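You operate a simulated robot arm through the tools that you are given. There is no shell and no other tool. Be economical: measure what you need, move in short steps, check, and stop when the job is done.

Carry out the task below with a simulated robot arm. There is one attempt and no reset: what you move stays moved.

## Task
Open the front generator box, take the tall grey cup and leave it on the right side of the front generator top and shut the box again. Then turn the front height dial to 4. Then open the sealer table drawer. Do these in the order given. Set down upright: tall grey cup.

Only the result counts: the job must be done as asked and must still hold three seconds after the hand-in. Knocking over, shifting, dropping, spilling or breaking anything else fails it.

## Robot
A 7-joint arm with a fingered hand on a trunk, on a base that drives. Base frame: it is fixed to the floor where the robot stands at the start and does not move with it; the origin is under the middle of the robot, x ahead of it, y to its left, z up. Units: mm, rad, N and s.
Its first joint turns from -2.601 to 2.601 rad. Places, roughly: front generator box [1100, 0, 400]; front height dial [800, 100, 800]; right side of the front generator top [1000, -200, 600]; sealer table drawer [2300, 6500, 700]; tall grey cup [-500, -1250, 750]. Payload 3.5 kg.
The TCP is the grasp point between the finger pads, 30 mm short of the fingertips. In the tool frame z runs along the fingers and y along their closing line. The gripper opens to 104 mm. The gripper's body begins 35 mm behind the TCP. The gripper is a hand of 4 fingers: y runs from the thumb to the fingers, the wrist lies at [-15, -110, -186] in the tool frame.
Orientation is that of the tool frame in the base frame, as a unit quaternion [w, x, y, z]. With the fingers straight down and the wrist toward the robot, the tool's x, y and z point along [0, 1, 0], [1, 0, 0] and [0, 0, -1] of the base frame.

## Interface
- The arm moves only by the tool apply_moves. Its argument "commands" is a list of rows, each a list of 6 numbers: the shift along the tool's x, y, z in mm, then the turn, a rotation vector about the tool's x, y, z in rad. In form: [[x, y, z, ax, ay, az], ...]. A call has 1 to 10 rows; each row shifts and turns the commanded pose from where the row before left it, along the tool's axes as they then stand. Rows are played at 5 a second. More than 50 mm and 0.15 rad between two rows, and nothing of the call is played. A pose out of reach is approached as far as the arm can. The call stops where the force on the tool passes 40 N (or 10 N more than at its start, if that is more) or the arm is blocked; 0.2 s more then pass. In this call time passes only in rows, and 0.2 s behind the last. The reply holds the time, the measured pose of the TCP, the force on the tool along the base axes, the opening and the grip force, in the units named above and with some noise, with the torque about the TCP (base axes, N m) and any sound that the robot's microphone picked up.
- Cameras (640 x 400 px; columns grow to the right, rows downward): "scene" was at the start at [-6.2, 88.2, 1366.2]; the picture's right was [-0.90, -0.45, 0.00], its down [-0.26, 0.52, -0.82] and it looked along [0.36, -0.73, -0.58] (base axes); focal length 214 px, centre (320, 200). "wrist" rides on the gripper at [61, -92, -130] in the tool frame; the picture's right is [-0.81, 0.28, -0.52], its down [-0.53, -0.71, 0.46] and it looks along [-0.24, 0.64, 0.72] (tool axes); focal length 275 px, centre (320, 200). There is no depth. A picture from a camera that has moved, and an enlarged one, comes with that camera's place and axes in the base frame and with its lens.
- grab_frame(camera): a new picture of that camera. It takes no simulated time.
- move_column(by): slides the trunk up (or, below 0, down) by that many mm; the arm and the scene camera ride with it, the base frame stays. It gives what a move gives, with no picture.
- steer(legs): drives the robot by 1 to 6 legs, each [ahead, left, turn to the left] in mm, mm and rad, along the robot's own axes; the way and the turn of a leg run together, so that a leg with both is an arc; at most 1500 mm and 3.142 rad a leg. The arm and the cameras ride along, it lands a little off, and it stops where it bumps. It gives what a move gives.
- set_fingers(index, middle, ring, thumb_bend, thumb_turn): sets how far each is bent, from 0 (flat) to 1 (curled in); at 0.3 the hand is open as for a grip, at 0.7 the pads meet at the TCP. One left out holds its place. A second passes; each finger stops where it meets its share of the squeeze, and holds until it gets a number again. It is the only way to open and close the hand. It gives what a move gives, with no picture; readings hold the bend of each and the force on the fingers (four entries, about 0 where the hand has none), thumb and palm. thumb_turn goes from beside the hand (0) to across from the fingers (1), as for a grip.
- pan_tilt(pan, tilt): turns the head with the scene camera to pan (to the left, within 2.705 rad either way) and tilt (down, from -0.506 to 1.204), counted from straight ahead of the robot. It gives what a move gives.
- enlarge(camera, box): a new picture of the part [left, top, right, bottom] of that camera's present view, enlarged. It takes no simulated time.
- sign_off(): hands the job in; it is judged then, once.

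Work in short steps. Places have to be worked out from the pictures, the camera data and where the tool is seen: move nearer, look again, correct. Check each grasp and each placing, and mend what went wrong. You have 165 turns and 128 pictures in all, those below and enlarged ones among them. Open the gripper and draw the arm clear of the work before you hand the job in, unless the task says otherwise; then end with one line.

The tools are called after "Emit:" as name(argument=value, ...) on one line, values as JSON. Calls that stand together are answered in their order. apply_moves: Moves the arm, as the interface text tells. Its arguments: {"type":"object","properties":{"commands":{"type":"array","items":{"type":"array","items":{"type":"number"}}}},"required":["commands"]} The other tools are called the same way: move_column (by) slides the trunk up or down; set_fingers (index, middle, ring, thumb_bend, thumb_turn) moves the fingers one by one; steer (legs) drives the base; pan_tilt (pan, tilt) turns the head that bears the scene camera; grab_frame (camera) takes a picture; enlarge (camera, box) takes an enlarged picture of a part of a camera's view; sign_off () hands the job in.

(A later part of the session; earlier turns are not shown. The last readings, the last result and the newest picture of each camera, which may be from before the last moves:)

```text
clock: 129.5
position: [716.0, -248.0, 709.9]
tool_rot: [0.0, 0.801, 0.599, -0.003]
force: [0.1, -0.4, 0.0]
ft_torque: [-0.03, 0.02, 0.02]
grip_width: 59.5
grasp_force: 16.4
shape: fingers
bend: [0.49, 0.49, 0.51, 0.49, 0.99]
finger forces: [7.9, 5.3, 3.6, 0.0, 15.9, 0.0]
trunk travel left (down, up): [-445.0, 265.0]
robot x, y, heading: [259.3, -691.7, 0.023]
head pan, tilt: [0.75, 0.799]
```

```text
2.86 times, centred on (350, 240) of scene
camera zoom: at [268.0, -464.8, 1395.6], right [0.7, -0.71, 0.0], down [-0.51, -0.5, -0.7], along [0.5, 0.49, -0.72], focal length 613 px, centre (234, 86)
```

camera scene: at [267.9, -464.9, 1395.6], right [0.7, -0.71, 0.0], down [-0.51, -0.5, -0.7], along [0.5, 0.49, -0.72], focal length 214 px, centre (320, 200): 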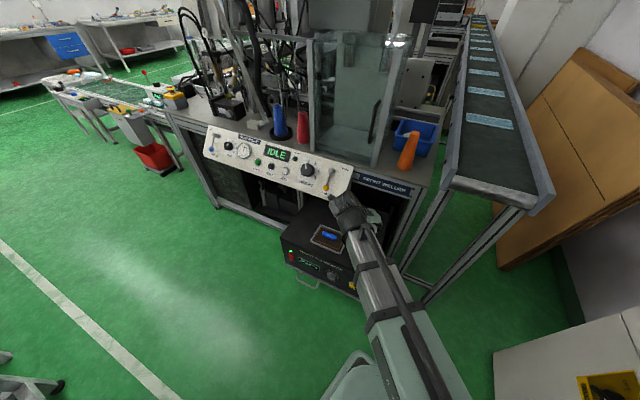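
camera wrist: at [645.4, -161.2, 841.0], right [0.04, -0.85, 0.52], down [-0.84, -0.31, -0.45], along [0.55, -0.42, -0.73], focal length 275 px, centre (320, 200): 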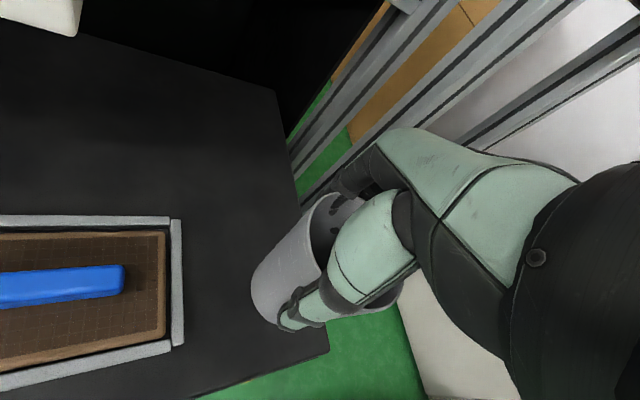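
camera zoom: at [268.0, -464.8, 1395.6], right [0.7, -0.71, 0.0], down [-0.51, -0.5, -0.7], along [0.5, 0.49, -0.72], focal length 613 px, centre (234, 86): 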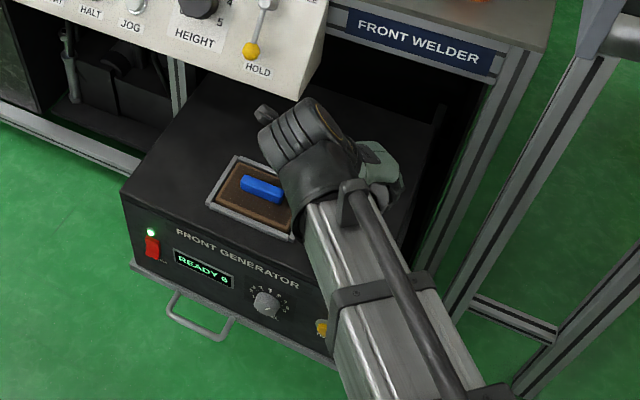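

Placement looks good. Continuing down in 4 mm steps.

Emit:
apply_moves(commands=[[0, 0, 4, 0, 0, 0], [0, 0, 4, 0, 0, 0], [0, 0, 4, 0, 0, 0], [0, 0, 3, 0, 0, 0]])

Emit:
apply_moves(commands=[[0, 0, 3, 0, 0, 0], [0, 0, 3, 0, 0, 0]])

```text
clock: 130.5
position: [715.0, -246.7, 694.8]
tool_rot: [0.001, 0.801, 0.599, -0.004]
force: [0.0, 0.2, -1.6]
ft_torque: [0.0, 0.01, 0.0]
grip_width: 59.8
grasp_force: 16.4
shape: fingers
bend: [0.49, 0.49, 0.51, 0.49, 0.99]
finger forces: [7.9, 5.2, 3.6, 0.1, 15.8, 0.1]
trunk travel left (down, up): [-445.0, 265.0]
robot x, y, heading: [256.4, -690.0, 0.025]
head pan, tilt: [0.75, 0.799]
```

```text
clock: 131.1
position: [715.2, -247.2, 689.6]
tool_rot: [0.0, 0.801, 0.599, -0.004]
force: [0.9, 0.8, -0.5]
ft_torque: [0.02, 0.0, 0.0]
grip_width: 59.6
grasp_force: 16.2
shape: fingers
bend: [0.49, 0.49, 0.51, 0.49, 0.99]
finger forces: [7.8, 5.2, 3.6, 0.1, 15.8, 0.0]
trunk travel left (down, up): [-445.0, 265.0]
robot x, y, heading: [261.0, -690.5, 0.024]
head pan, tilt: [0.75, 0.799]
```

No contact yet; continuing.

Emit:
apply_moves(commands=[[0, 0, 3, 0, 0, 0], [0, 0, 3, 0, 0, 0]])

Emit:
apply_moves(commands=[[0, 0, 3, 0, 0, 0], [0, 0, 2, 0, 0, 0]])

Emit:
apply_moves(commands=[[0, 0, 2, 0, 0, 0], [0, 0, 2, 0, 0, 0]])

Emit:
grab_frame(camera="wrist")

```text
clock: 131.7
position: [715.7, -248.6, 684.1]
tool_rot: [0.001, 0.801, 0.598, -0.003]
force: [-1.0, -0.3, -0.5]
ft_torque: [-0.02, 0.04, 0.0]
grip_width: 59.8
grasp_force: 16.0
shape: fingers
bend: [0.49, 0.49, 0.51, 0.49, 0.99]
finger forces: [7.9, 5.2, 3.7, 0.0, 15.8, 0.0]
trunk travel left (down, up): [-445.0, 265.0]
robot x, y, heading: [258.3, -684.2, 0.023]
head pan, tilt: [0.75, 0.799]
```

```text
clock: 132.3
position: [714.4, -248.0, 678.0]
tool_rot: [0.0, 0.801, 0.599, -0.004]
force: [-0.7, -0.1, 0.4]
ft_torque: [0.02, 0.05, 0.0]
grip_width: 59.5
grasp_force: 16.8
shape: fingers
bend: [0.49, 0.49, 0.51, 0.49, 0.99]
finger forces: [7.9, 5.2, 3.6, 0.0, 15.8, 0.0]
trunk travel left (down, up): [-445.0, 265.0]
robot x, y, heading: [260.3, -687.0, 0.023]
head pan, tilt: [0.75, 0.799]
```

```text
clock: 132.9
position: [715.4, -248.6, 674.7]
tool_rot: [0.001, 0.801, 0.599, -0.004]
force: [0.0, 0.3, -0.6]
ft_torque: [-0.05, -0.02, 0.03]
grip_width: 60.0
grasp_force: 16.5
shape: fingers
bend: [0.49, 0.49, 0.51, 0.49, 0.99]
finger forces: [7.9, 5.2, 3.7, 0.1, 15.8, 0.0]
trunk travel left (down, up): [-445.0, 265.0]
robot x, y, heading: [265.8, -685.2, 0.025]
head pan, tilt: [0.75, 0.799]
```

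```text
65 pictures are left
camera wrist: at [645.0, -161.4, 805.5], right [0.04, -0.85, 0.52], down [-0.84, -0.31, -0.45], along [0.55, -0.42, -0.72], focal length 275 px, centre (320, 200)
```

wrist: 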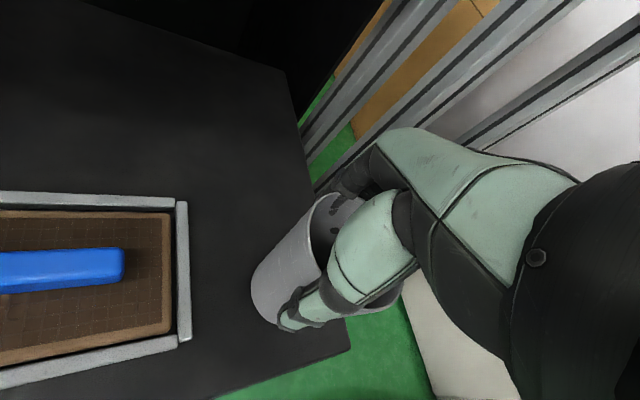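

Still free; continuing down in 2–3 mm steps.

Emit:
apply_moves(commands=[[0, 0, 2, 0, 0, 0], [0, 0, 2, 0, 0, 0], [0, 0, 2, 0, 0, 0]])

Emit:
apply_moves(commands=[[0, 0, 2, 0, 0, 0], [0, 0, 2, 0, 0, 0], [0, 0, 2, 0, 0, 0]])

Emit:
apply_moves(commands=[[0, 0, 2, 0, 0, 0], [0, 0, 2, 0, 0, 0]])

Emit:
grab_frame(camera="wrist")

```text
clock: 133.7
position: [715.3, -248.6, 668.4]
tool_rot: [0.0, 0.8, 0.599, -0.004]
force: [0.5, 0.3, -0.4]
ft_torque: [0.01, 0.0, -0.02]
grip_width: 59.6
grasp_force: 16.2
shape: fingers
bend: [0.49, 0.49, 0.51, 0.49, 0.99]
finger forces: [7.9, 5.2, 3.6, 0.1, 15.8, 0.0]
trunk travel left (down, up): [-445.0, 265.0]
robot x, y, heading: [258.8, -692.0, 0.025]
head pan, tilt: [0.75, 0.799]
```

```text
clock: 134.5
position: [715.0, -247.5, 663.2]
tool_rot: [0.001, 0.801, 0.599, -0.003]
force: [-0.3, 1.2, 6.0]
ft_torque: [-0.07, -0.07, 0.02]
grip_width: 59.3
grasp_force: 16.5
shape: fingers
bend: [0.49, 0.49, 0.51, 0.49, 0.99]
finger forces: [8.1, 5.1, 3.6, 0.0, 16.4, 0.0]
trunk travel left (down, up): [-445.0, 265.0]
robot x, y, heading: [259.0, -686.3, 0.024]
head pan, tilt: [0.75, 0.799]
```

```text
clock: 135.1
position: [715.3, -248.3, 660.8]
tool_rot: [0.002, 0.801, 0.599, -0.001]
force: [0.1, 3.5, 26.3]
ft_torque: [-0.3, -0.47, 0.12]
grip_width: 59.0
grasp_force: 18.6
shape: fingers
bend: [0.49, 0.49, 0.51, 0.5, 0.99]
finger forces: [11.0, 5.0, 3.8, 0.0, 18.0, 0.0]
trunk travel left (down, up): [-445.0, 265.0]
robot x, y, heading: [258.0, -685.0, 0.026]
head pan, tilt: [0.75, 0.799]
```

```text
64 pictures are left
camera wrist: at [644.2, -162.0, 791.4], right [0.04, -0.85, 0.52], down [-0.84, -0.31, -0.45], along [0.55, -0.42, -0.72], focal length 275 px, centre (320, 200)
```

wrist: 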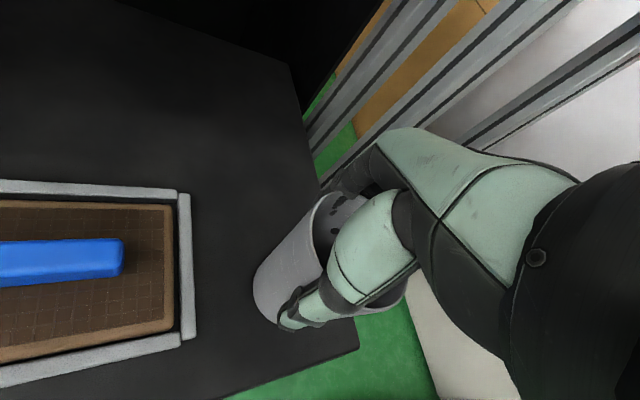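

Contact at 26 N. I'll ease up 3 mm, then open evenly.

Emit:
apply_moves(commands=[[0, 0, -3, 0, 0, 0]])

Emit:
set_fingers(index=0.4, middle=0.4, ring=0.4, thumb_bend=0.4)

Emit:
set_fingers(index=0.22, middle=0.22, ring=0.22, thumb_bend=0.22)

Emit:
grab_frame(camera="wrist")

```text
clock: 135.5
position: [714.6, -249.1, 663.2]
tool_rot: [0.001, 0.801, 0.599, -0.004]
force: [2.2, 0.4, 11.7]
ft_torque: [-0.15, -0.38, 0.08]
grip_width: 58.8
grasp_force: 17.3
shape: fingers
bend: [0.49, 0.49, 0.51, 0.5, 0.99]
finger forces: [10.2, 5.4, 3.9, 0.0, 15.9, 0.1]
trunk travel left (down, up): [-445.0, 265.0]
robot x, y, heading: [261.3, -686.2, 0.023]
head pan, tilt: [0.75, 0.799]
```

```text
clock: 136.5
position: [714.5, -247.7, 662.5]
tool_rot: [0.001, 0.801, 0.599, -0.003]
force: [0.0, 1.0, 0.2]
ft_torque: [0.01, -0.02, -0.02]
grip_width: 77.5
grasp_force: 0.1
shape: fingers
bend: [0.4, 0.4, 0.4, 0.4, 0.99]
finger forces: [0.0, 0.0, 0.0, 0.0, 0.1, 0.0]
trunk travel left (down, up): [-445.0, 265.0]
robot x, y, heading: [261.9, -690.3, 0.027]
head pan, tilt: [0.75, 0.799]
```

```text
clock: 137.5
position: [715.0, -247.3, 661.0]
tool_rot: [0.001, 0.801, 0.599, -0.004]
force: [0.1, 0.7, 0.6]
ft_torque: [-0.03, 0.0, -0.01]
grip_width: 121.1
grasp_force: 0.0
shape: fingers
bend: [0.22, 0.22, 0.22, 0.22, 0.97]
finger forces: [0.0, 0.0, 0.0, 0.0, 0.0, 0.0]
trunk travel left (down, up): [-445.0, 265.0]
robot x, y, heading: [259.7, -687.7, 0.023]
head pan, tilt: [0.75, 0.799]
```

```text
63 pictures are left
camera wrist: at [645.0, -161.6, 792.4], right [0.04, -0.85, 0.52], down [-0.84, -0.31, -0.45], along [0.55, -0.42, -0.72], focal length 275 px, centre (320, 200)
```

wrist: 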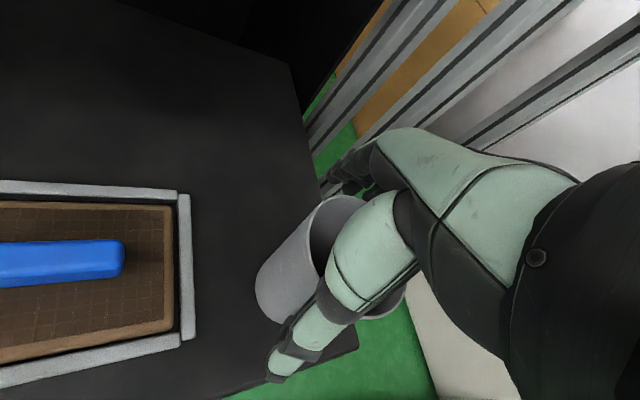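

Cup stands free. Lifting the hand straight up.

Emit:
apply_moves(commands=[[0, 0, -15, 0, 0, 0], [0, 0, -25, 0, 0, 0], [0, 0, -35, 0, 0, 0], [0, 0, -45, 0, 0, 0], [0, 0, -45, 0, 0, 0]])

Emit:
grab_frame(camera="wrist")

```text
clock: 138.7
position: [715.2, -248.2, 827.5]
tool_rot: [0.001, 0.801, 0.599, -0.003]
force: [-0.4, 0.0, 0.0]
ft_torque: [-0.04, 0.01, -0.02]
grip_width: 121.1
grasp_force: 0.1
shape: fingers
bend: [0.22, 0.22, 0.22, 0.22, 0.97]
finger forces: [0.1, 0.0, 0.0, 0.1, 0.0, 0.0]
trunk travel left (down, up): [-445.0, 265.0]
robot x, y, heading: [262.0, -684.4, 0.025]
head pan, tilt: [0.75, 0.799]
```

```text
62 pictures are left
camera wrist: at [645.3, -161.3, 958.3], right [0.04, -0.85, 0.52], down [-0.84, -0.31, -0.45], along [0.55, -0.42, -0.73], focal length 275 px, centre (320, 200)
```

wrist: 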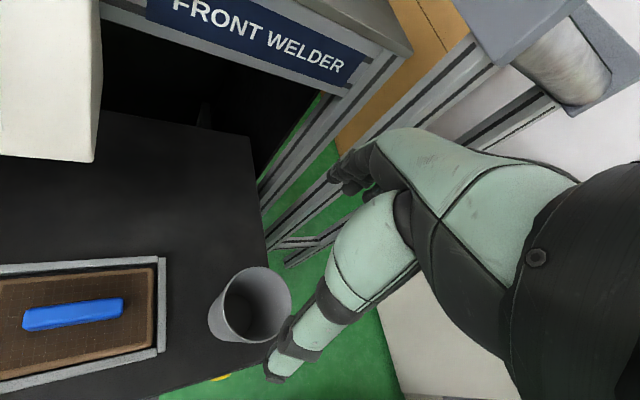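

The cup stands upright on the right side. Now I'll raise the trunk and reorient the hand to the pushing pose (fingers forward), clear of everything.

Emit:
move_column(by=200)

Emit:
apply_moves(commands=[[0, 0, 0, -0.135, 0, 0], [0, 0, 0, -0.135, 0, 0], [0, 0, 0, -0.135, 0, 0], [0, 0, 0, -0.135, 0, 0], [0, 0, 0, -0.135, 0, 0], [0, 0, 0, -0.135, 0, 0], [0, 0, 0, -0.135, 0, 0], [0, 0, 0, -0.135, 0, 0], [0, 0, 0, -0.135, 0, 0]])

Emit:
apply_moves(commands=[[0, 0, 0, 0, 0.113, -0.041], [0, 0, 0, 0, 0.113, -0.041], [0, 0, 0, 0, 0.113, -0.041], [0, 0, 0, 0, 0.113, -0.041], [0, 0, 0, 0, 0.113, -0.041]])

```text
clock: 140.9
position: [715.7, -247.8, 1028.3]
tool_rot: [0.001, 0.801, 0.599, -0.004]
force: [-0.3, -0.5, 0.0]
ft_torque: [0.02, -0.02, -0.04]
grip_width: 120.9
grasp_force: 0.1
shape: fingers
bend: [0.22, 0.22, 0.22, 0.22, 0.97]
finger forces: [0.0, 0.0, 0.1, 0.0, 0.0, 0.1]
trunk travel left (down, up): [-645.0, 65.0]
robot x, y, heading: [261.0, -688.9, 0.023]
head pan, tilt: [0.75, 0.799]
```

```text
clock: 142.9
position: [715.4, -247.0, 1028.1]
tool_rot: [0.458, 0.656, 0.494, 0.341]
force: [-0.1, 0.5, -0.4]
ft_torque: [0.02, 0.01, -0.01]
grip_width: 121.1
grasp_force: 0.1
shape: fingers
bend: [0.22, 0.22, 0.22, 0.22, 0.97]
finger forces: [0.0, 0.0, 0.0, 0.0, 0.1, 0.0]
trunk travel left (down, up): [-645.0, 65.0]
robot x, y, heading: [261.5, -686.4, 0.027]
head pan, tilt: [0.75, 0.799]
```

```text
clock: 144.1
position: [715.4, -247.9, 1026.9]
tool_rot: [0.333, 0.483, 0.666, 0.46]
force: [-0.4, 0.7, 0.8]
ft_torque: [-0.02, 0.03, 0.01]
grip_width: 121.0
grasp_force: 0.0
shape: fingers
bend: [0.22, 0.22, 0.22, 0.22, 0.97]
finger forces: [0.0, 0.0, 0.1, 0.0, 0.1, 0.0]
trunk travel left (down, up): [-645.0, 65.0]
robot x, y, heading: [259.1, -684.9, 0.017]
head pan, tilt: [0.75, 0.799]
```

Orientation matches the earlier pulling pose. I'll back the robot a little, close the fist, and move the hand to in front of the handle at height.

Emit:
steer(legs=[[-33, -11, 0]])

Emit:
set_fingers(index=0.75, middle=0.75, ring=0.75, thumb_bend=0.7)

Emit:
apply_moves(commands=[[38, -10, -28, 0, 0, 0], [38, -10, -28, 0, 0, 0], [38, -10, -28, 0, 0, 0], [38, -10, -28, 0, 0, 0], [38, -10, -28, 0, 0, 0]])

Emit:
grab_frame(camera="scene")

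```text
clock: 144.9
position: [682.0, -259.9, 1028.0]
tool_rot: [0.333, 0.483, 0.666, 0.46]
force: [-0.3, -0.9, -0.1]
ft_torque: [0.01, 0.01, 0.0]
grip_width: 121.1
grasp_force: 0.1
shape: fingers
bend: [0.22, 0.22, 0.22, 0.22, 0.97]
finger forces: [0.0, 0.1, 0.1, 0.0, 0.1, 0.1]
trunk travel left (down, up): [-645.0, 65.0]
robot x, y, heading: [224.7, -698.3, 0.025]
head pan, tilt: [0.75, 0.799]
```

```text
clock: 145.9
position: [682.2, -259.4, 1028.4]
tool_rot: [0.334, 0.483, 0.666, 0.46]
force: [0.2, -0.3, 0.1]
ft_torque: [0.01, -0.01, -0.05]
grip_width: 0.0
grasp_force: 0.0
shape: fingers
bend: [0.74, 0.75, 0.75, 0.68, 1.0]
finger forces: [0.0, 0.0, 0.0, 0.0, 0.0, 0.0]
trunk travel left (down, up): [-645.0, 65.0]
robot x, y, heading: [227.3, -701.6, 0.025]
head pan, tilt: [0.75, 0.799]
```

```text
clock: 147.1
position: [481.8, -124.7, 1027.6]
tool_rot: [0.334, 0.484, 0.666, 0.459]
force: [1.2, 0.6, 0.3]
ft_torque: [-0.02, -0.01, 0.0]
grip_width: 0.1
grasp_force: 0.1
shape: fingers
bend: [0.74, 0.75, 0.75, 0.68, 1.0]
finger forces: [0.0, 0.0, 0.0, 0.0, 0.0, 0.0]
trunk travel left (down, up): [-645.0, 65.0]
robot x, y, heading: [229.4, -696.7, 0.025]
head pan, tilt: [0.75, 0.799]
```

```text
61 pictures are left
camera scene: at [234.8, -476.4, 1595.5], right [0.7, -0.71, 0.0], down [-0.51, -0.5, -0.7], along [0.5, 0.49, -0.72], focal length 214 px, centre (320, 200)
```

scene: 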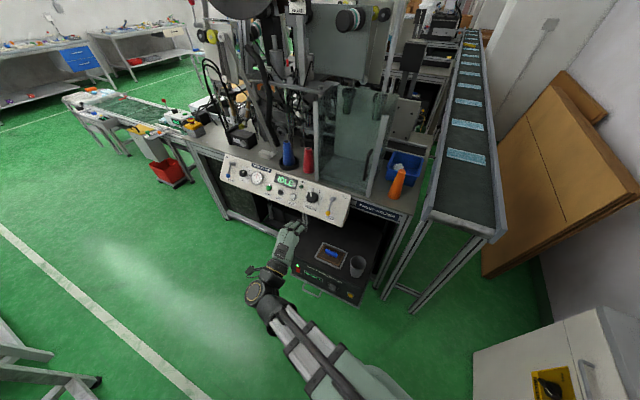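

The cup is visible upright on the box's right side. Lowering the trunk with the hand in front of the handle.

Emit:
apply_moves(commands=[[0, -5, -14, 0, 0, 0]])

Emit:
move_column(by=-400)

Emit:
move_column(by=-240)

Emit:
grab_frame(camera="wrist")

Emit:
grab_frame(camera="scene")

```text
clock: 147.5
position: [468.0, -131.5, 1028.3]
tool_rot: [0.334, 0.483, 0.665, 0.46]
force: [-0.6, -0.1, 0.6]
ft_torque: [-0.04, -0.02, 0.01]
grip_width: 0.0
grasp_force: 0.2
shape: fingers
bend: [0.74, 0.75, 0.75, 0.68, 1.0]
finger forces: [0.1, 0.1, 0.0, 0.0, 0.0, 0.0]
trunk travel left (down, up): [-645.0, 65.0]
robot x, y, heading: [224.5, -698.2, 0.023]
head pan, tilt: [0.75, 0.799]
```

```text
clock: 151.4
position: [466.4, -130.3, 629.1]
tool_rot: [0.334, 0.483, 0.665, 0.461]
force: [0.0, -0.4, -0.2]
ft_torque: [-0.03, 0.0, -0.02]
grip_width: 0.0
grasp_force: 0.1
shape: fingers
bend: [0.74, 0.75, 0.75, 0.68, 1.0]
finger forces: [0.0, 0.0, 0.0, 0.0, 0.0, 0.0]
trunk travel left (down, up): [-245.0, 465.0]
robot x, y, heading: [225.4, -700.4, 0.032]
head pan, tilt: [0.75, 0.799]
```

```text
clock: 153.9
position: [467.5, -130.2, 389.3]
tool_rot: [0.333, 0.483, 0.666, 0.461]
force: [-0.2, 0.3, 0.2]
ft_torque: [0.01, -0.04, -0.01]
grip_width: 0.1
grasp_force: 0.0
shape: fingers
bend: [0.74, 0.75, 0.75, 0.68, 1.0]
finger forces: [0.0, 0.0, 0.1, 0.0, 0.0, 0.0]
trunk travel left (down, up): [-5.0, 705.0]
robot x, y, heading: [227.5, -700.2, 0.02]
head pan, tilt: [0.75, 0.799]
```

```text
60 pictures are left
camera wrist: at [302.2, -118.7, 349.9], right [-0.12, -0.89, 0.44], down [0.33, -0.45, -0.83], along [0.94, 0.05, 0.35], focal length 275 px, centre (320, 200)
```

wrist: 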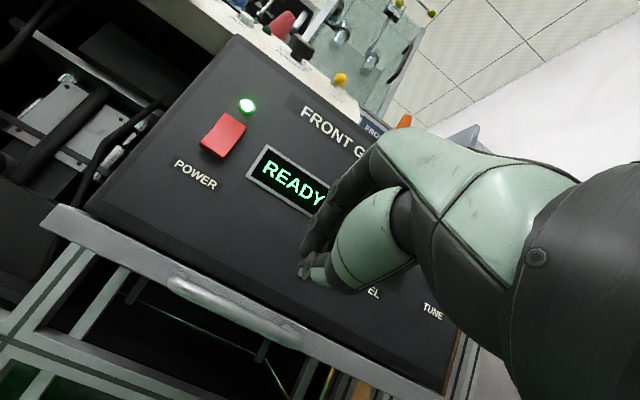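

```text
59 pictures are left
camera scene: at [235.0, -476.7, 955.6], right [0.7, -0.71, 0.0], down [-0.51, -0.5, -0.7], along [0.5, 0.49, -0.72], focal length 214 px, centre (320, 200)
```

scene: 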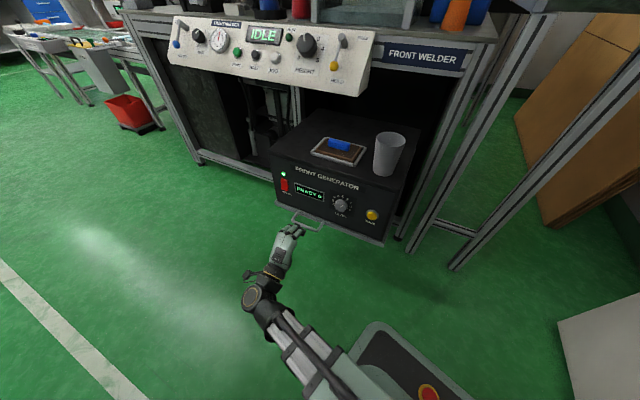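

The cup is upright at the right. I'll lower the fist to bar height and start pushing in gently.

Emit:
apply_moves(commands=[[0, -30, 11, 0, 0, 0], [0, -30, 11, 0, 0, 0], [0, 6, 16.5, 0, 0, 0], [0, 5.2, 14, 0, 0, 0], [0, 3.45, 9.4, 0, 0, 0], [0, 3.45, 9.4, 0, 0, 0], [0, 3.45, 9.4, 0, 0, 0]])

Emit:
enlarge(camera="scene", box=[250, 120, 430, 260])

```text
clock: 155.5
position: [527.5, -111.4, 325.5]
tool_rot: [0.334, 0.483, 0.665, 0.461]
force: [-0.6, 0.3, 0.0]
ft_torque: [-0.01, -0.02, -0.02]
grip_width: 0.0
grasp_force: 0.1
shape: fingers
bend: [0.75, 0.75, 0.75, 0.68, 1.0]
finger forces: [0.1, 0.1, 0.0, 0.0, 0.0, 0.1]
trunk travel left (down, up): [-5.0, 705.0]
robot x, y, heading: [227.6, -698.5, 0.025]
head pan, tilt: [0.75, 0.799]
```

```text
2.86 times, centred on (340, 190) of scene
camera zoom: at [234.9, -476.7, 955.5], right [0.7, -0.71, 0.0], down [-0.51, -0.5, -0.7], along [0.5, 0.49, -0.72], focal length 613 px, centre (263, 229)
```

zoom: 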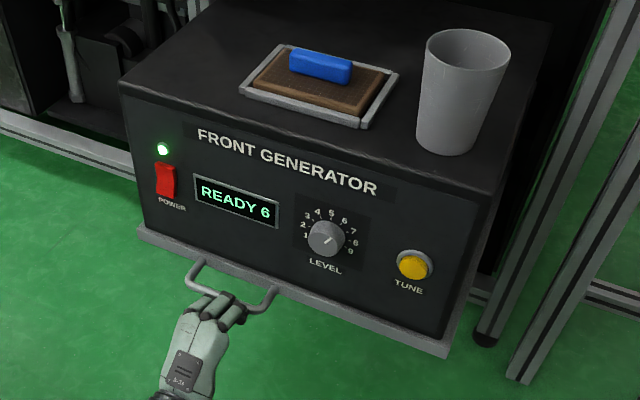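

The fist is at the bar; I'll push in steadily.

Emit:
apply_moves(commands=[[0, 3.45, 9.4, 0, 0, 0], [0, 5.2, 14, 0, 0, 0], [0, 5.2, 14, 0, 0, 0], [0, 5.2, 14, 0, 0, 0], [0, 5.2, 14, 0, 0, 0], [0, 5.2, 14, 0, 0, 0], [0, 5.2, 14, 0, 0, 0], [0, 5.2, 14, 0, 0, 0]])

Emit:
enlarge(camera="scene", box=[250, 100, 430, 240])

```text
clock: 157.3
position: [636.7, -75.3, 322.8]
tool_rot: [0.334, 0.484, 0.666, 0.46]
force: [0.7, -0.3, 0.0]
ft_torque: [-0.01, -0.03, -0.01]
grip_width: 0.2
grasp_force: 0.1
shape: fingers
bend: [0.75, 0.75, 0.75, 0.67, 1.0]
finger forces: [0.1, 0.0, 0.0, 0.0, 0.1, 0.0]
trunk travel left (down, up): [-5.0, 705.0]
robot x, y, heading: [225.3, -698.0, 0.028]
head pan, tilt: [0.75, 0.799]
```

```text
2.86 times, centred on (340, 170) of scene
camera zoom: at [235.0, -476.7, 955.5], right [0.7, -0.71, 0.0], down [-0.51, -0.5, -0.7], along [0.5, 0.49, -0.72], focal length 613 px, centre (263, 286)
```

zoom: 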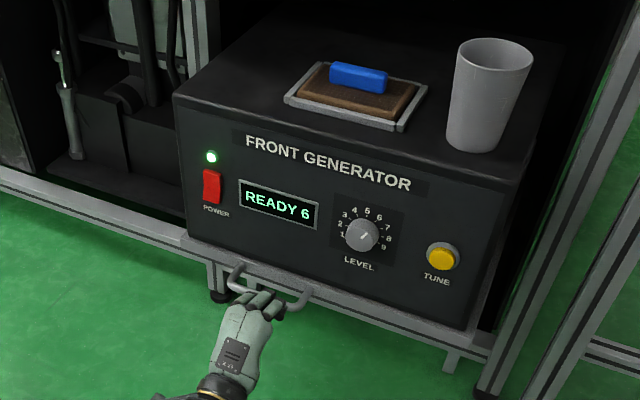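

Sliding well, cup steady. Continuing.

Emit:
apply_moves(commands=[[0, 5.2, 14, 0, 0, 0], [0, 5.2, 14, 0, 0, 0], [0, 5.2, 14, 0, 0, 0], [0, 5.2, 14, 0, 0, 0], [0, 5.2, 14, 0, 0, 0], [0, 5.2, 14, 0, 0, 0], [0, 5.2, 14, 0, 0, 0], [0, 5.2, 14, 0, 0, 0], [0, 5.2, 14, 0, 0, 0], [0, 5.2, 14, 0, 0, 0]])

Emit:
enlarge(camera="scene", box=[250, 70, 430, 210])

```text
clock: 159.5
position: [779.8, -29.0, 323.0]
tool_rot: [0.334, 0.484, 0.666, 0.46]
force: [0.6, -0.6, -1.2]
ft_torque: [0.03, -0.03, -0.01]
grip_width: 0.0
grasp_force: 0.1
shape: fingers
bend: [0.75, 0.75, 0.75, 0.67, 1.0]
finger forces: [0.1, 0.1, 0.0, 0.1, 0.0, 0.1]
trunk travel left (down, up): [-5.0, 705.0]
robot x, y, heading: [229.4, -696.1, 0.025]
head pan, tilt: [0.75, 0.799]
```

```text
2.86 times, centred on (340, 140) of scene
camera zoom: at [235.0, -476.7, 955.5], right [0.7, -0.71, 0.0], down [-0.51, -0.5, -0.7], along [0.5, 0.49, -0.72], focal length 613 px, centre (263, 371)
```

zoom: 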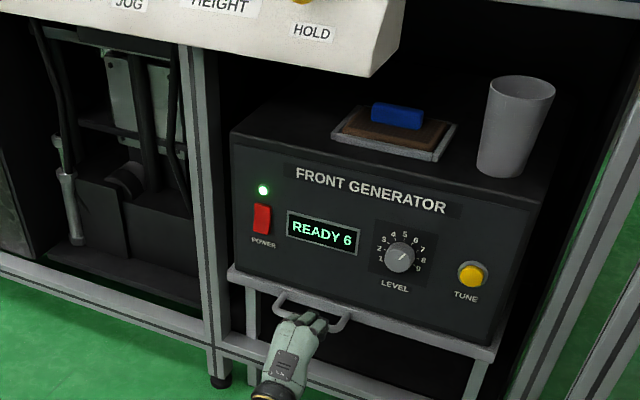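

Nearly closed; finishing in small steps until resistance.

Emit:
apply_moves(commands=[[0, 3.45, 9.4, 0, 0, 0], [0, 3.45, 9.4, 0, 0, 0], [0, 2.1, 5.6, 0, 0, 0], [0, 2.1, 5.6, 0, 0, 0], [0, 2.1, 5.6, 0, 0, 0], [0, 1.4, 3.8, 0, 0, 0], [0, 1.4, 3.8, 0, 0, 0]])

Emit:
enlarge(camera="scene", box=[250, 70, 430, 210])

```text
clock: 160.8
position: [810.2, -18.6, 325.8]
tool_rot: [0.335, 0.481, 0.665, 0.463]
force: [-17.1, -10.1, 3.3]
ft_torque: [-0.08, 0.0, -0.16]
grip_width: 0.0
grasp_force: 13.5
shape: fingers
bend: [0.76, 0.77, 0.75, 0.65, 1.0]
finger forces: [13.1, 11.9, 0.9, 0.0, 0.1, 0.0]
trunk travel left (down, up): [-5.0, 705.0]
robot x, y, heading: [226.0, -699.0, 0.027]
head pan, tilt: [0.75, 0.799]
stopped in row 6: the force on the tool passed its limit at 44 N (the readings are from after the stop); the commanded pose is now the measured one
```

```text
2.86 times, centred on (340, 140) of scene
camera zoom: at [233.6, -477.4, 955.6], right [0.7, -0.71, 0.0], down [-0.51, -0.5, -0.7], along [0.5, 0.49, -0.72], focal length 613 px, centre (263, 371)
```

zoom: 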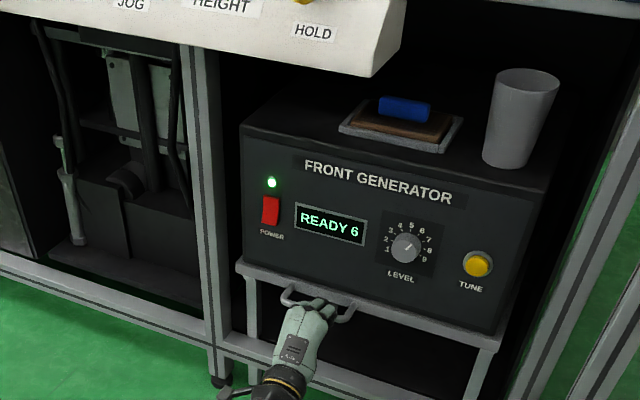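

Closed against its stop (44 N) with the cup upright. I'll retract the hand, then raise and inspect the dial.

Emit:
apply_moves(commands=[[0, -3.45, -9.4, 0, 0, 0], [0, -6.9, -18.8, 0, 0, 0], [0, -6.9, -18.8, 0, 0, 0], [0, -10, -28, 0, 0, 0], [0, -10, -28, 0, 0, 0], [0, -10, -28, 0, 0, 0], [0, -15, -42, 0, 0, 0], [0, -15, -42, 0, 0, 0], [0, -15, -42, 0, 0, 0]])

Emit:
grab_frame(camera="scene")

```text
clock: 162.8
position: [552.6, -103.8, 329.0]
tool_rot: [0.335, 0.483, 0.665, 0.461]
force: [0.2, 1.1, 0.6]
ft_torque: [-0.02, 0.01, 0.0]
grip_width: 0.0
grasp_force: 0.1
shape: fingers
bend: [0.75, 0.75, 0.75, 0.67, 1.0]
finger forces: [0.1, 0.0, 0.0, 0.1, 0.1, 0.0]
trunk travel left (down, up): [-5.0, 705.0]
robot x, y, heading: [228.8, -697.3, 0.024]
head pan, tilt: [0.75, 0.799]
```

```text
54 pictures are left
camera scene: at [234.4, -476.9, 955.5], right [0.7, -0.71, 0.0], down [-0.51, -0.5, -0.7], along [0.5, 0.49, -0.72], focal length 214 px, centre (320, 200)
```

scene: 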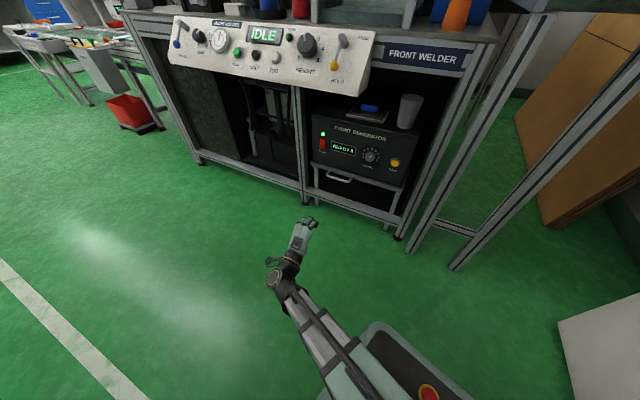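

Box shut, cup standing. Raising the trunk for the dial and taking close views.

Emit:
move_column(by=400)

Emit:
move_column(by=150)

Emit:
pan_tilt(pan=0.7, tilt=0.8)

Emit:
enlarge(camera="scene", box=[240, 140, 400, 240])

Emit:
grab_frame(camera="wrist")

```text
clock: 166.6
position: [552.4, -103.0, 727.5]
tool_rot: [0.335, 0.482, 0.665, 0.462]
force: [0.2, 0.3, -0.9]
ft_torque: [0.01, 0.03, -0.02]
grip_width: 0.0
grasp_force: 0.2
shape: fingers
bend: [0.75, 0.75, 0.75, 0.67, 1.0]
finger forces: [0.1, 0.0, 0.1, 0.0, 0.0, 0.0]
trunk travel left (down, up): [-405.0, 305.0]
robot x, y, heading: [227.3, -698.5, 0.023]
head pan, tilt: [0.75, 0.799]
```

```text
clock: 168.3
position: [552.4, -103.1, 879.1]
tool_rot: [0.335, 0.483, 0.665, 0.461]
force: [0.8, -0.8, -0.3]
ft_torque: [0.02, -0.02, 0.01]
grip_width: 0.0
grasp_force: 0.1
shape: fingers
bend: [0.75, 0.75, 0.75, 0.67, 1.0]
finger forces: [0.0, 0.0, 0.0, 0.0, 0.0, 0.1]
trunk travel left (down, up): [-555.0, 155.0]
robot x, y, heading: [226.5, -698.7, 0.025]
head pan, tilt: [0.75, 0.799]
```

```text
clock: 169.0
position: [551.8, -103.0, 877.9]
tool_rot: [0.334, 0.482, 0.666, 0.461]
force: [0.7, -0.1, 0.0]
ft_torque: [0.0, -0.01, -0.01]
grip_width: 0.0
grasp_force: 0.0
shape: fingers
bend: [0.75, 0.75, 0.75, 0.67, 1.0]
finger forces: [0.0, 0.0, 0.1, 0.0, 0.0, 0.1]
trunk travel left (down, up): [-555.0, 155.0]
robot x, y, heading: [229.5, -697.1, 0.03]
head pan, tilt: [0.7, 0.799]
```

```text
4.00 times, centred on (320, 190) of scene
camera zoom: at [237.0, -479.8, 1505.5], right [0.66, -0.75, 0.0], down [-0.54, -0.48, -0.7], along [0.52, 0.46, -0.72], focal length 858 px, centre (320, 240)
```

zoom: 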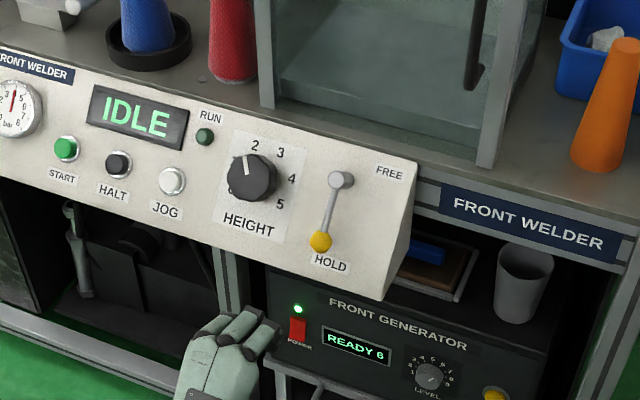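

```text
52 pictures are left
camera wrist: at [386.3, -92.1, 838.4], right [-0.12, -0.89, 0.44], down [0.33, -0.45, -0.83], along [0.94, 0.05, 0.35], focal length 275 px, centre (320, 200)
```

wrist: 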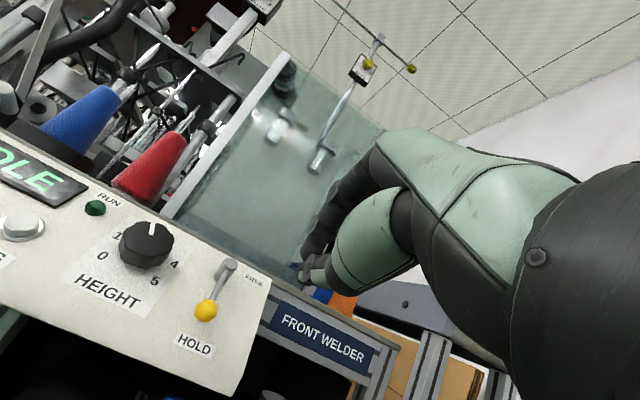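

The panel plane slopes: bottom (e1 733, z 701), top (e1 826, z 850). The dial pointer is at 2, and 4 is about 100° clockwise. I'll pitch the tool to the panel normal (32° down) and move in front of the dial for a close look.

Emit:
apply_moves(commands=[[0, 0, 0, 0.103, 0, 0], [0, 0, 0, 0.103, 0, 0], [32, 15, 24, 0, 0, 0], [32, 15, 24, 0, 0, 0], [32, 15, 24, 0, 0, 0], [32, 15, 24, 0, 0, 0]])

Emit:
set_fingers(index=0.45, middle=0.45, ring=0.45, thumb_bend=0.42)

Emit:
grab_frame(camera="wrist")

Emit:
enlarge(camera="scene", box=[250, 140, 370, 240])

```text
clock: 170.4
position: [619.3, 53.0, 875.9]
tool_rot: [0.283, 0.514, 0.71, 0.39]
force: [0.3, 0.2, -0.3]
ft_torque: [0.01, -0.03, 0.04]
grip_width: 0.0
grasp_force: 0.0
shape: fingers
bend: [0.75, 0.75, 0.75, 0.67, 1.0]
finger forces: [0.0, 0.0, 0.0, 0.0, 0.1, 0.0]
trunk travel left (down, up): [-555.0, 155.0]
robot x, y, heading: [228.3, -699.8, 0.019]
head pan, tilt: [0.7, 0.799]
```

```text
clock: 171.4
position: [620.3, 51.9, 877.9]
tool_rot: [0.283, 0.514, 0.709, 0.391]
force: [-0.6, 1.0, 0.5]
ft_torque: [0.0, 0.0, 0.02]
grip_width: 68.2
grasp_force: 0.0
shape: fingers
bend: [0.45, 0.45, 0.45, 0.42, 0.99]
finger forces: [0.0, 0.0, 0.1, 0.1, 0.0, 0.0]
trunk travel left (down, up): [-555.0, 155.0]
robot x, y, heading: [226.3, -697.4, 0.024]
head pan, tilt: [0.7, 0.799]
```

```text
51 pictures are left
camera wrist: at [449.6, 62.2, 869.5], right [-0.02, -0.86, 0.51], down [0.17, -0.5, -0.85], along [0.99, 0.07, 0.16], focal length 275 px, centre (320, 200)
```

wrist: 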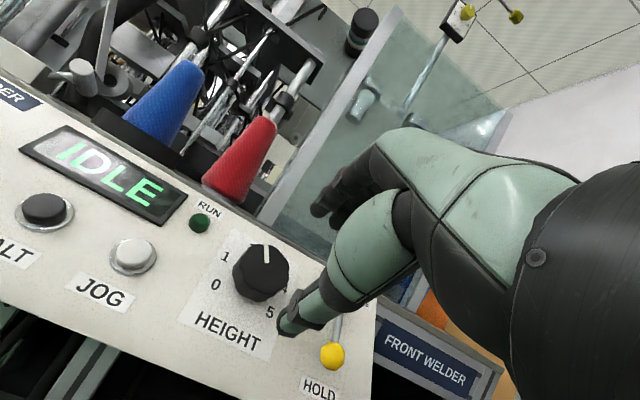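

```text
4.00 times, centred on (310, 190) of scene
camera zoom: at [237.1, -479.8, 1505.6], right [0.66, -0.75, 0.0], down [-0.54, -0.48, -0.7], along [0.52, 0.46, -0.72], focal length 858 px, centre (360, 240)
```

zoom: 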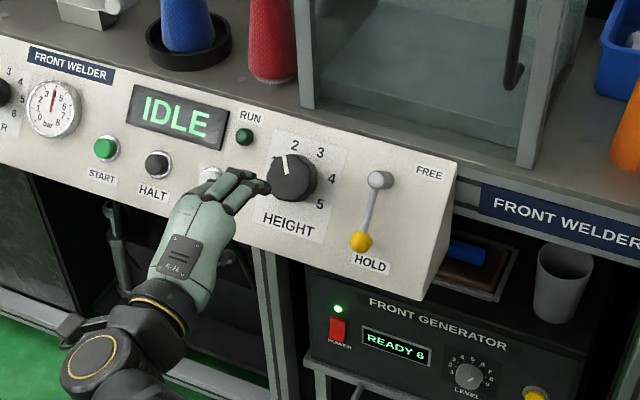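

Dial base centre is near (e1 778, e2 -139, z 800). It would be at the reach limit, so I'll drive along the aisle 250 mm left, bring the arm back over, and roll the hand about -0.85 rad to leave room for the clockwise turn.

Emit:
steer(legs=[[-70, 240, 0]])

Emit:
apply_moves(commands=[[-49, 0, 0, 0, 0, 0], [-49, 0, 0, 0, 0, 0], [-49, 0, 0, 0, 0, 0], [-49, 0, 0, 0, 0, 0], [-49, 0, 0, 0, 0, 0]])

Emit:
apply_moves(commands=[[0, 0, 0, 0, 0, -0.142], [0, 0, 0, 0, 0, -0.142], [0, 0, 0, 0, 0, -0.142], [0, 0, 0, 0, 0, -0.142], [0, 0, 0, 0, 0, -0.142], [0, 0, 0, 0, 0, -0.142], [0, 0, 0, 0, 0, 0]])

Emit:
grab_frame(camera="wrist")

Emit:
grab_frame(camera="scene")

```text
clock: 173.2
position: [543.2, 291.0, 876.8]
tool_rot: [0.283, 0.513, 0.709, 0.391]
force: [0.9, 0.4, 0.0]
ft_torque: [0.03, 0.02, 0.01]
grip_width: 68.2
grasp_force: 0.0
shape: fingers
bend: [0.45, 0.45, 0.45, 0.42, 0.99]
finger forces: [0.0, 0.1, 0.0, 0.0, 0.0, 0.1]
trunk travel left (down, up): [-555.0, 155.0]
robot x, y, heading: [150.7, -459.4, 0.026]
head pan, tilt: [0.7, 0.799]
```

```text
clock: 174.4
position: [619.5, 58.7, 877.8]
tool_rot: [0.283, 0.513, 0.71, 0.391]
force: [0.8, -1.0, -0.4]
ft_torque: [-0.02, -0.01, -0.03]
grip_width: 68.4
grasp_force: 0.0
shape: fingers
bend: [0.45, 0.45, 0.45, 0.42, 0.99]
finger forces: [0.0, 0.0, 0.0, 0.0, 0.0, 0.1]
trunk travel left (down, up): [-555.0, 155.0]
robot x, y, heading: [149.7, -459.7, 0.029]
head pan, tilt: [0.7, 0.799]
```

```text
clock: 176.0
position: [620.1, 60.5, 876.1]
tool_rot: [0.42, 0.174, 0.859, 0.238]
force: [-0.3, -0.1, -0.5]
ft_torque: [0.03, 0.01, -0.02]
grip_width: 68.2
grasp_force: 0.1
shape: fingers
bend: [0.45, 0.45, 0.45, 0.42, 0.99]
finger forces: [0.0, 0.1, 0.0, 0.0, 0.0, 0.0]
trunk travel left (down, up): [-555.0, 155.0]
robot x, y, heading: [148.8, -461.6, 0.025]
head pan, tilt: [0.7, 0.799]
```

```text
49 pictures are left
camera wrist: at [470.1, -19.1, 857.0], right [0.09, -0.31, 0.95], down [0.61, -0.73, -0.3], along [0.79, 0.6, 0.13], focal length 275 px, centre (320, 200)
```

wrist: 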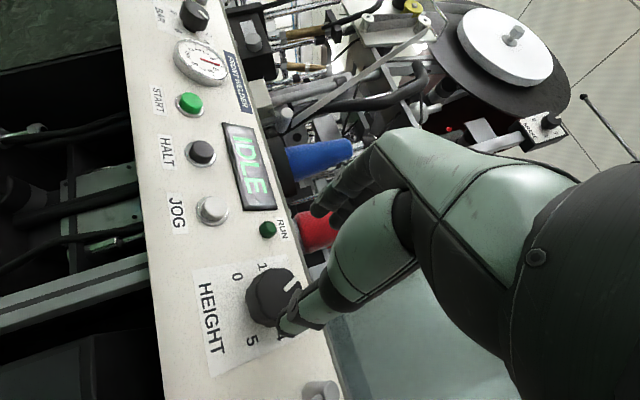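

```text
48 pictures are left
camera scene: at [160.4, -240.3, 1505.6], right [0.66, -0.75, 0.0], down [-0.54, -0.48, -0.7], along [0.52, 0.46, -0.72], focal length 214 px, centre (320, 200)
```

scene: 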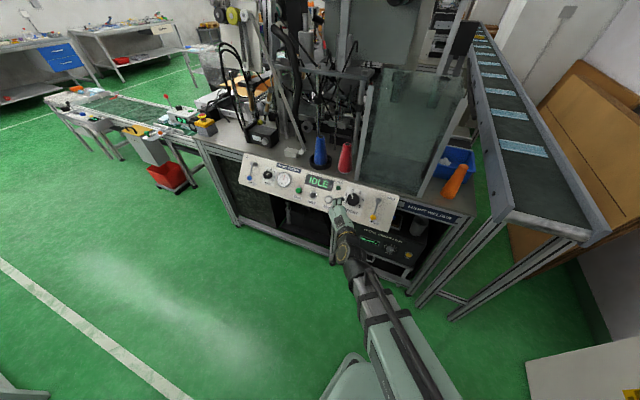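

The two wrist views agree: mid-knob at (767.5, 100, 815.5). I'll align the tool axis with the dial and approach to about 55 mm from the final pose.

Emit:
apply_moves(commands=[[-13, 6.5, 22, 0, 0, 0], [-13.4, 6.6, 22, 0, 0, 0], [0, 0, 23, 0, 0, 0], [0, 0, 23, 0, 0, 0]])

Emit:
grab_frame(camera="wrist")

Emit:
enlarge(camera="scene", box=[290, 160, 410, 260])

```text
clock: 177.0
position: [706.7, 83.3, 852.8]
tool_rot: [0.42, 0.178, 0.858, 0.235]
force: [0.7, 0.3, 0.4]
ft_torque: [0.01, 0.0, 0.0]
grip_width: 68.3
grasp_force: 0.1
shape: fingers
bend: [0.45, 0.45, 0.45, 0.42, 0.99]
finger forces: [0.1, 0.1, 0.0, 0.0, 0.0, 0.0]
trunk travel left (down, up): [-555.0, 155.0]
robot x, y, heading: [150.9, -460.1, 0.025]
head pan, tilt: [0.7, 0.799]
```

```text
47 pictures are left
camera wrist: at [556.8, 6.6, 833.1], right [0.09, -0.31, 0.95], down [0.6, -0.74, -0.3], along [0.8, 0.59, 0.12], focal length 275 px, centre (320, 200)
```

wrist: 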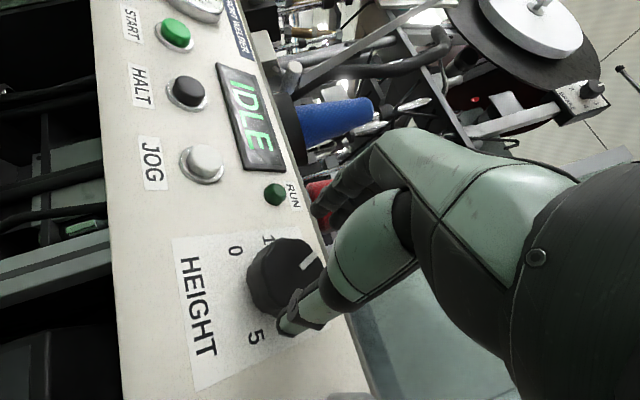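

```text
4.00 times, centred on (350, 210) of scene
camera zoom: at [160.4, -240.1, 1505.5], right [0.66, -0.75, 0.0], down [-0.54, -0.48, -0.7], along [0.52, 0.46, -0.72], focal length 858 px, centre (200, 160)
```

zoom: 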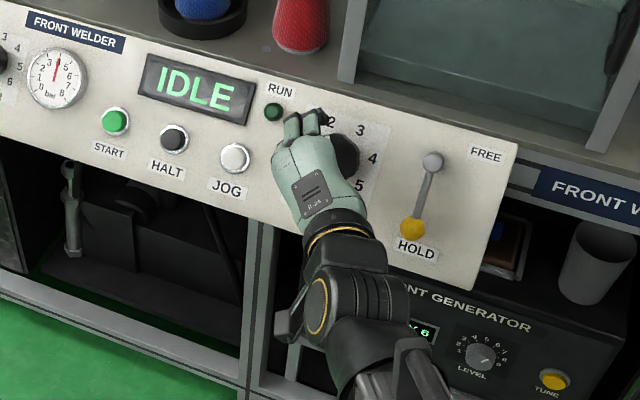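

Aligned to within a few mm. I'll open slightly and advance along the tool axis.

Emit:
set_fingers(index=0.42, middle=0.42, ring=0.42, thumb_bend=0.38)

Emit:
apply_moves(commands=[[-1.7, -2, 15, 0, 0, 0], [0, 0, 15, 0, 0, 0], [0, 0, 10, 0, 0, 0], [0, 0, 10, 0, 0, 0], [0, 0, 5, 0, 0, 0]])

Emit:
grab_frame(camera="wrist")

Emit:
enlarge(camera="scene", box=[290, 160, 410, 260])

```text
clock: 178.0
position: [707.1, 81.8, 853.1]
tool_rot: [0.42, 0.178, 0.858, 0.235]
force: [0.2, 0.3, -0.2]
ft_torque: [-0.02, -0.01, -0.04]
grip_width: 77.1
grasp_force: 0.1
shape: fingers
bend: [0.42, 0.42, 0.42, 0.38, 0.99]
finger forces: [0.0, 0.0, 0.0, 0.0, 0.0, 0.1]
trunk travel left (down, up): [-555.0, 155.0]
robot x, y, heading: [147.2, -462.4, 0.028]
head pan, tilt: [0.7, 0.799]
```

```text
clock: 179.2
position: [732.9, 115.4, 830.2]
tool_rot: [0.419, 0.179, 0.858, 0.236]
force: [-0.7, -1.5, -0.6]
ft_torque: [-0.03, 0.04, -0.05]
grip_width: 78.7
grasp_force: 0.2
shape: fingers
bend: [0.42, 0.42, 0.42, 0.37, 0.98]
finger forces: [0.0, 0.0, 0.0, 0.0, 0.8, 0.0]
out of reach, approached as far as the arm can: row 1, 2, 3, 4
trunk travel left (down, up): [-555.0, 155.0]
robot x, y, heading: [150.4, -458.8, 0.027]
head pan, tilt: [0.7, 0.799]
```

```text
45 pictures are left
camera wrist: at [582.3, 38.2, 811.4], right [0.09, -0.31, 0.95], down [0.6, -0.74, -0.3], along [0.8, 0.59, 0.12], focal length 275 px, centre (320, 200)
```

wrist: 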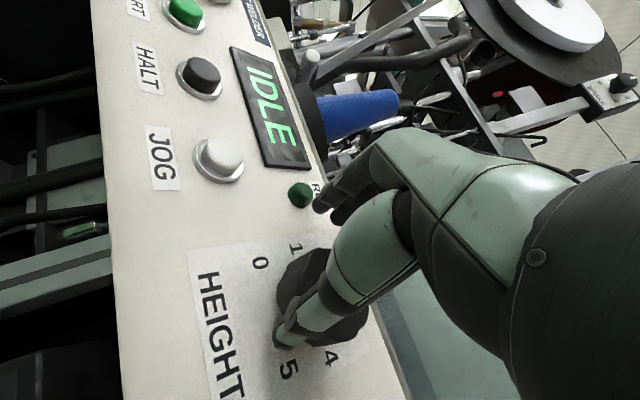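

```text
4.00 times, centred on (350, 210) of scene
camera zoom: at [160.4, -240.3, 1505.6], right [0.66, -0.75, 0.0], down [-0.54, -0.48, -0.7], along [0.52, 0.46, -0.72], focal length 858 px, centre (200, 160)
```

zoom: 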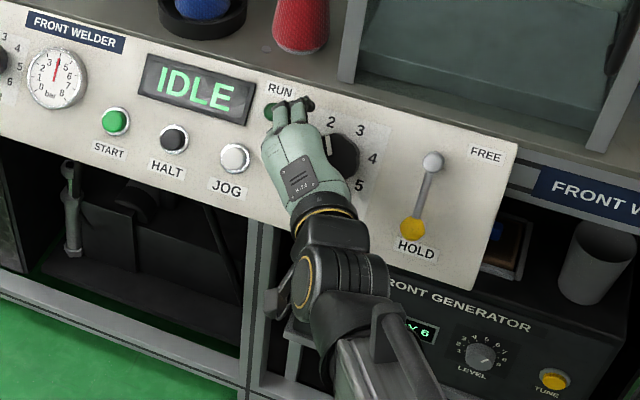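

Out of reach in this roll. The thumb just touches the knob. I'll back off and roll back to neutral.

Emit:
apply_moves(commands=[[0, 0, -20, 0, 0, 0], [0, 0, -30, 0, 0, 0], [0, 0, -40, 0, 0, 0], [0, 0, -40, 0, 0, 0]])

Emit:
apply_moves(commands=[[0, 0, 0, 0, 0, 0.142], [0, 0, 0, 0, 0, 0.142], [0, 0, 0, 0, 0, 0.142], [0, 0, 0, 0, 0, 0.142], [0, 0, 0, 0, 0, 0.142], [0, 0, 0, 0, 0, 0.142], [0, 0, 0, 0, 0, 0]])

Emit:
enlarge(camera="scene", box=[290, 160, 410, 260])

```text
clock: 180.2
position: [629.3, 76.9, 900.3]
tool_rot: [0.419, 0.176, 0.858, 0.239]
force: [0.4, -0.4, 0.4]
ft_torque: [0.0, 0.01, 0.03]
grip_width: 77.7
grasp_force: 0.1
shape: fingers
bend: [0.42, 0.42, 0.42, 0.38, 0.98]
finger forces: [0.0, 0.0, 0.0, 0.0, 0.0, 0.0]
trunk travel left (down, up): [-555.0, 155.0]
robot x, y, heading: [153.0, -461.8, 0.027]
head pan, tilt: [0.7, 0.799]
```

```text
clock: 181.8
position: [629.8, 78.1, 899.9]
tool_rot: [0.282, 0.514, 0.709, 0.392]
force: [-0.2, 0.2, -0.8]
ft_torque: [0.01, 0.01, -0.01]
grip_width: 77.9
grasp_force: 0.1
shape: fingers
bend: [0.42, 0.42, 0.42, 0.38, 0.98]
finger forces: [0.0, 0.0, 0.0, 0.1, 0.0, 0.1]
trunk travel left (down, up): [-555.0, 155.0]
robot x, y, heading: [149.2, -458.4, 0.023]
head pan, tilt: [0.7, 0.799]
```

```text
4.00 times, centred on (350, 210) of scene
camera zoom: at [160.4, -240.2, 1505.5], right [0.66, -0.75, 0.0], down [-0.54, -0.48, -0.7], along [0.52, 0.46, -0.72], focal length 858 px, centre (200, 160)
```

zoom: 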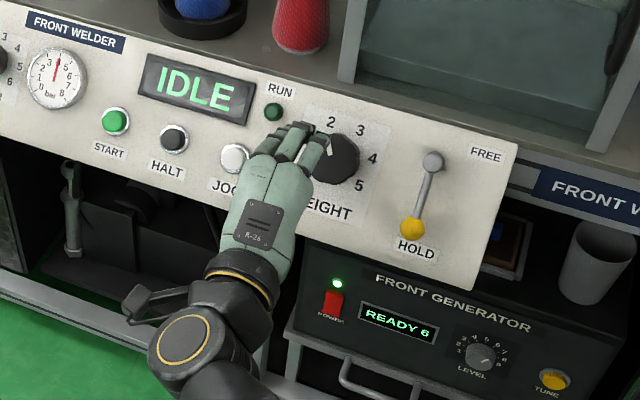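

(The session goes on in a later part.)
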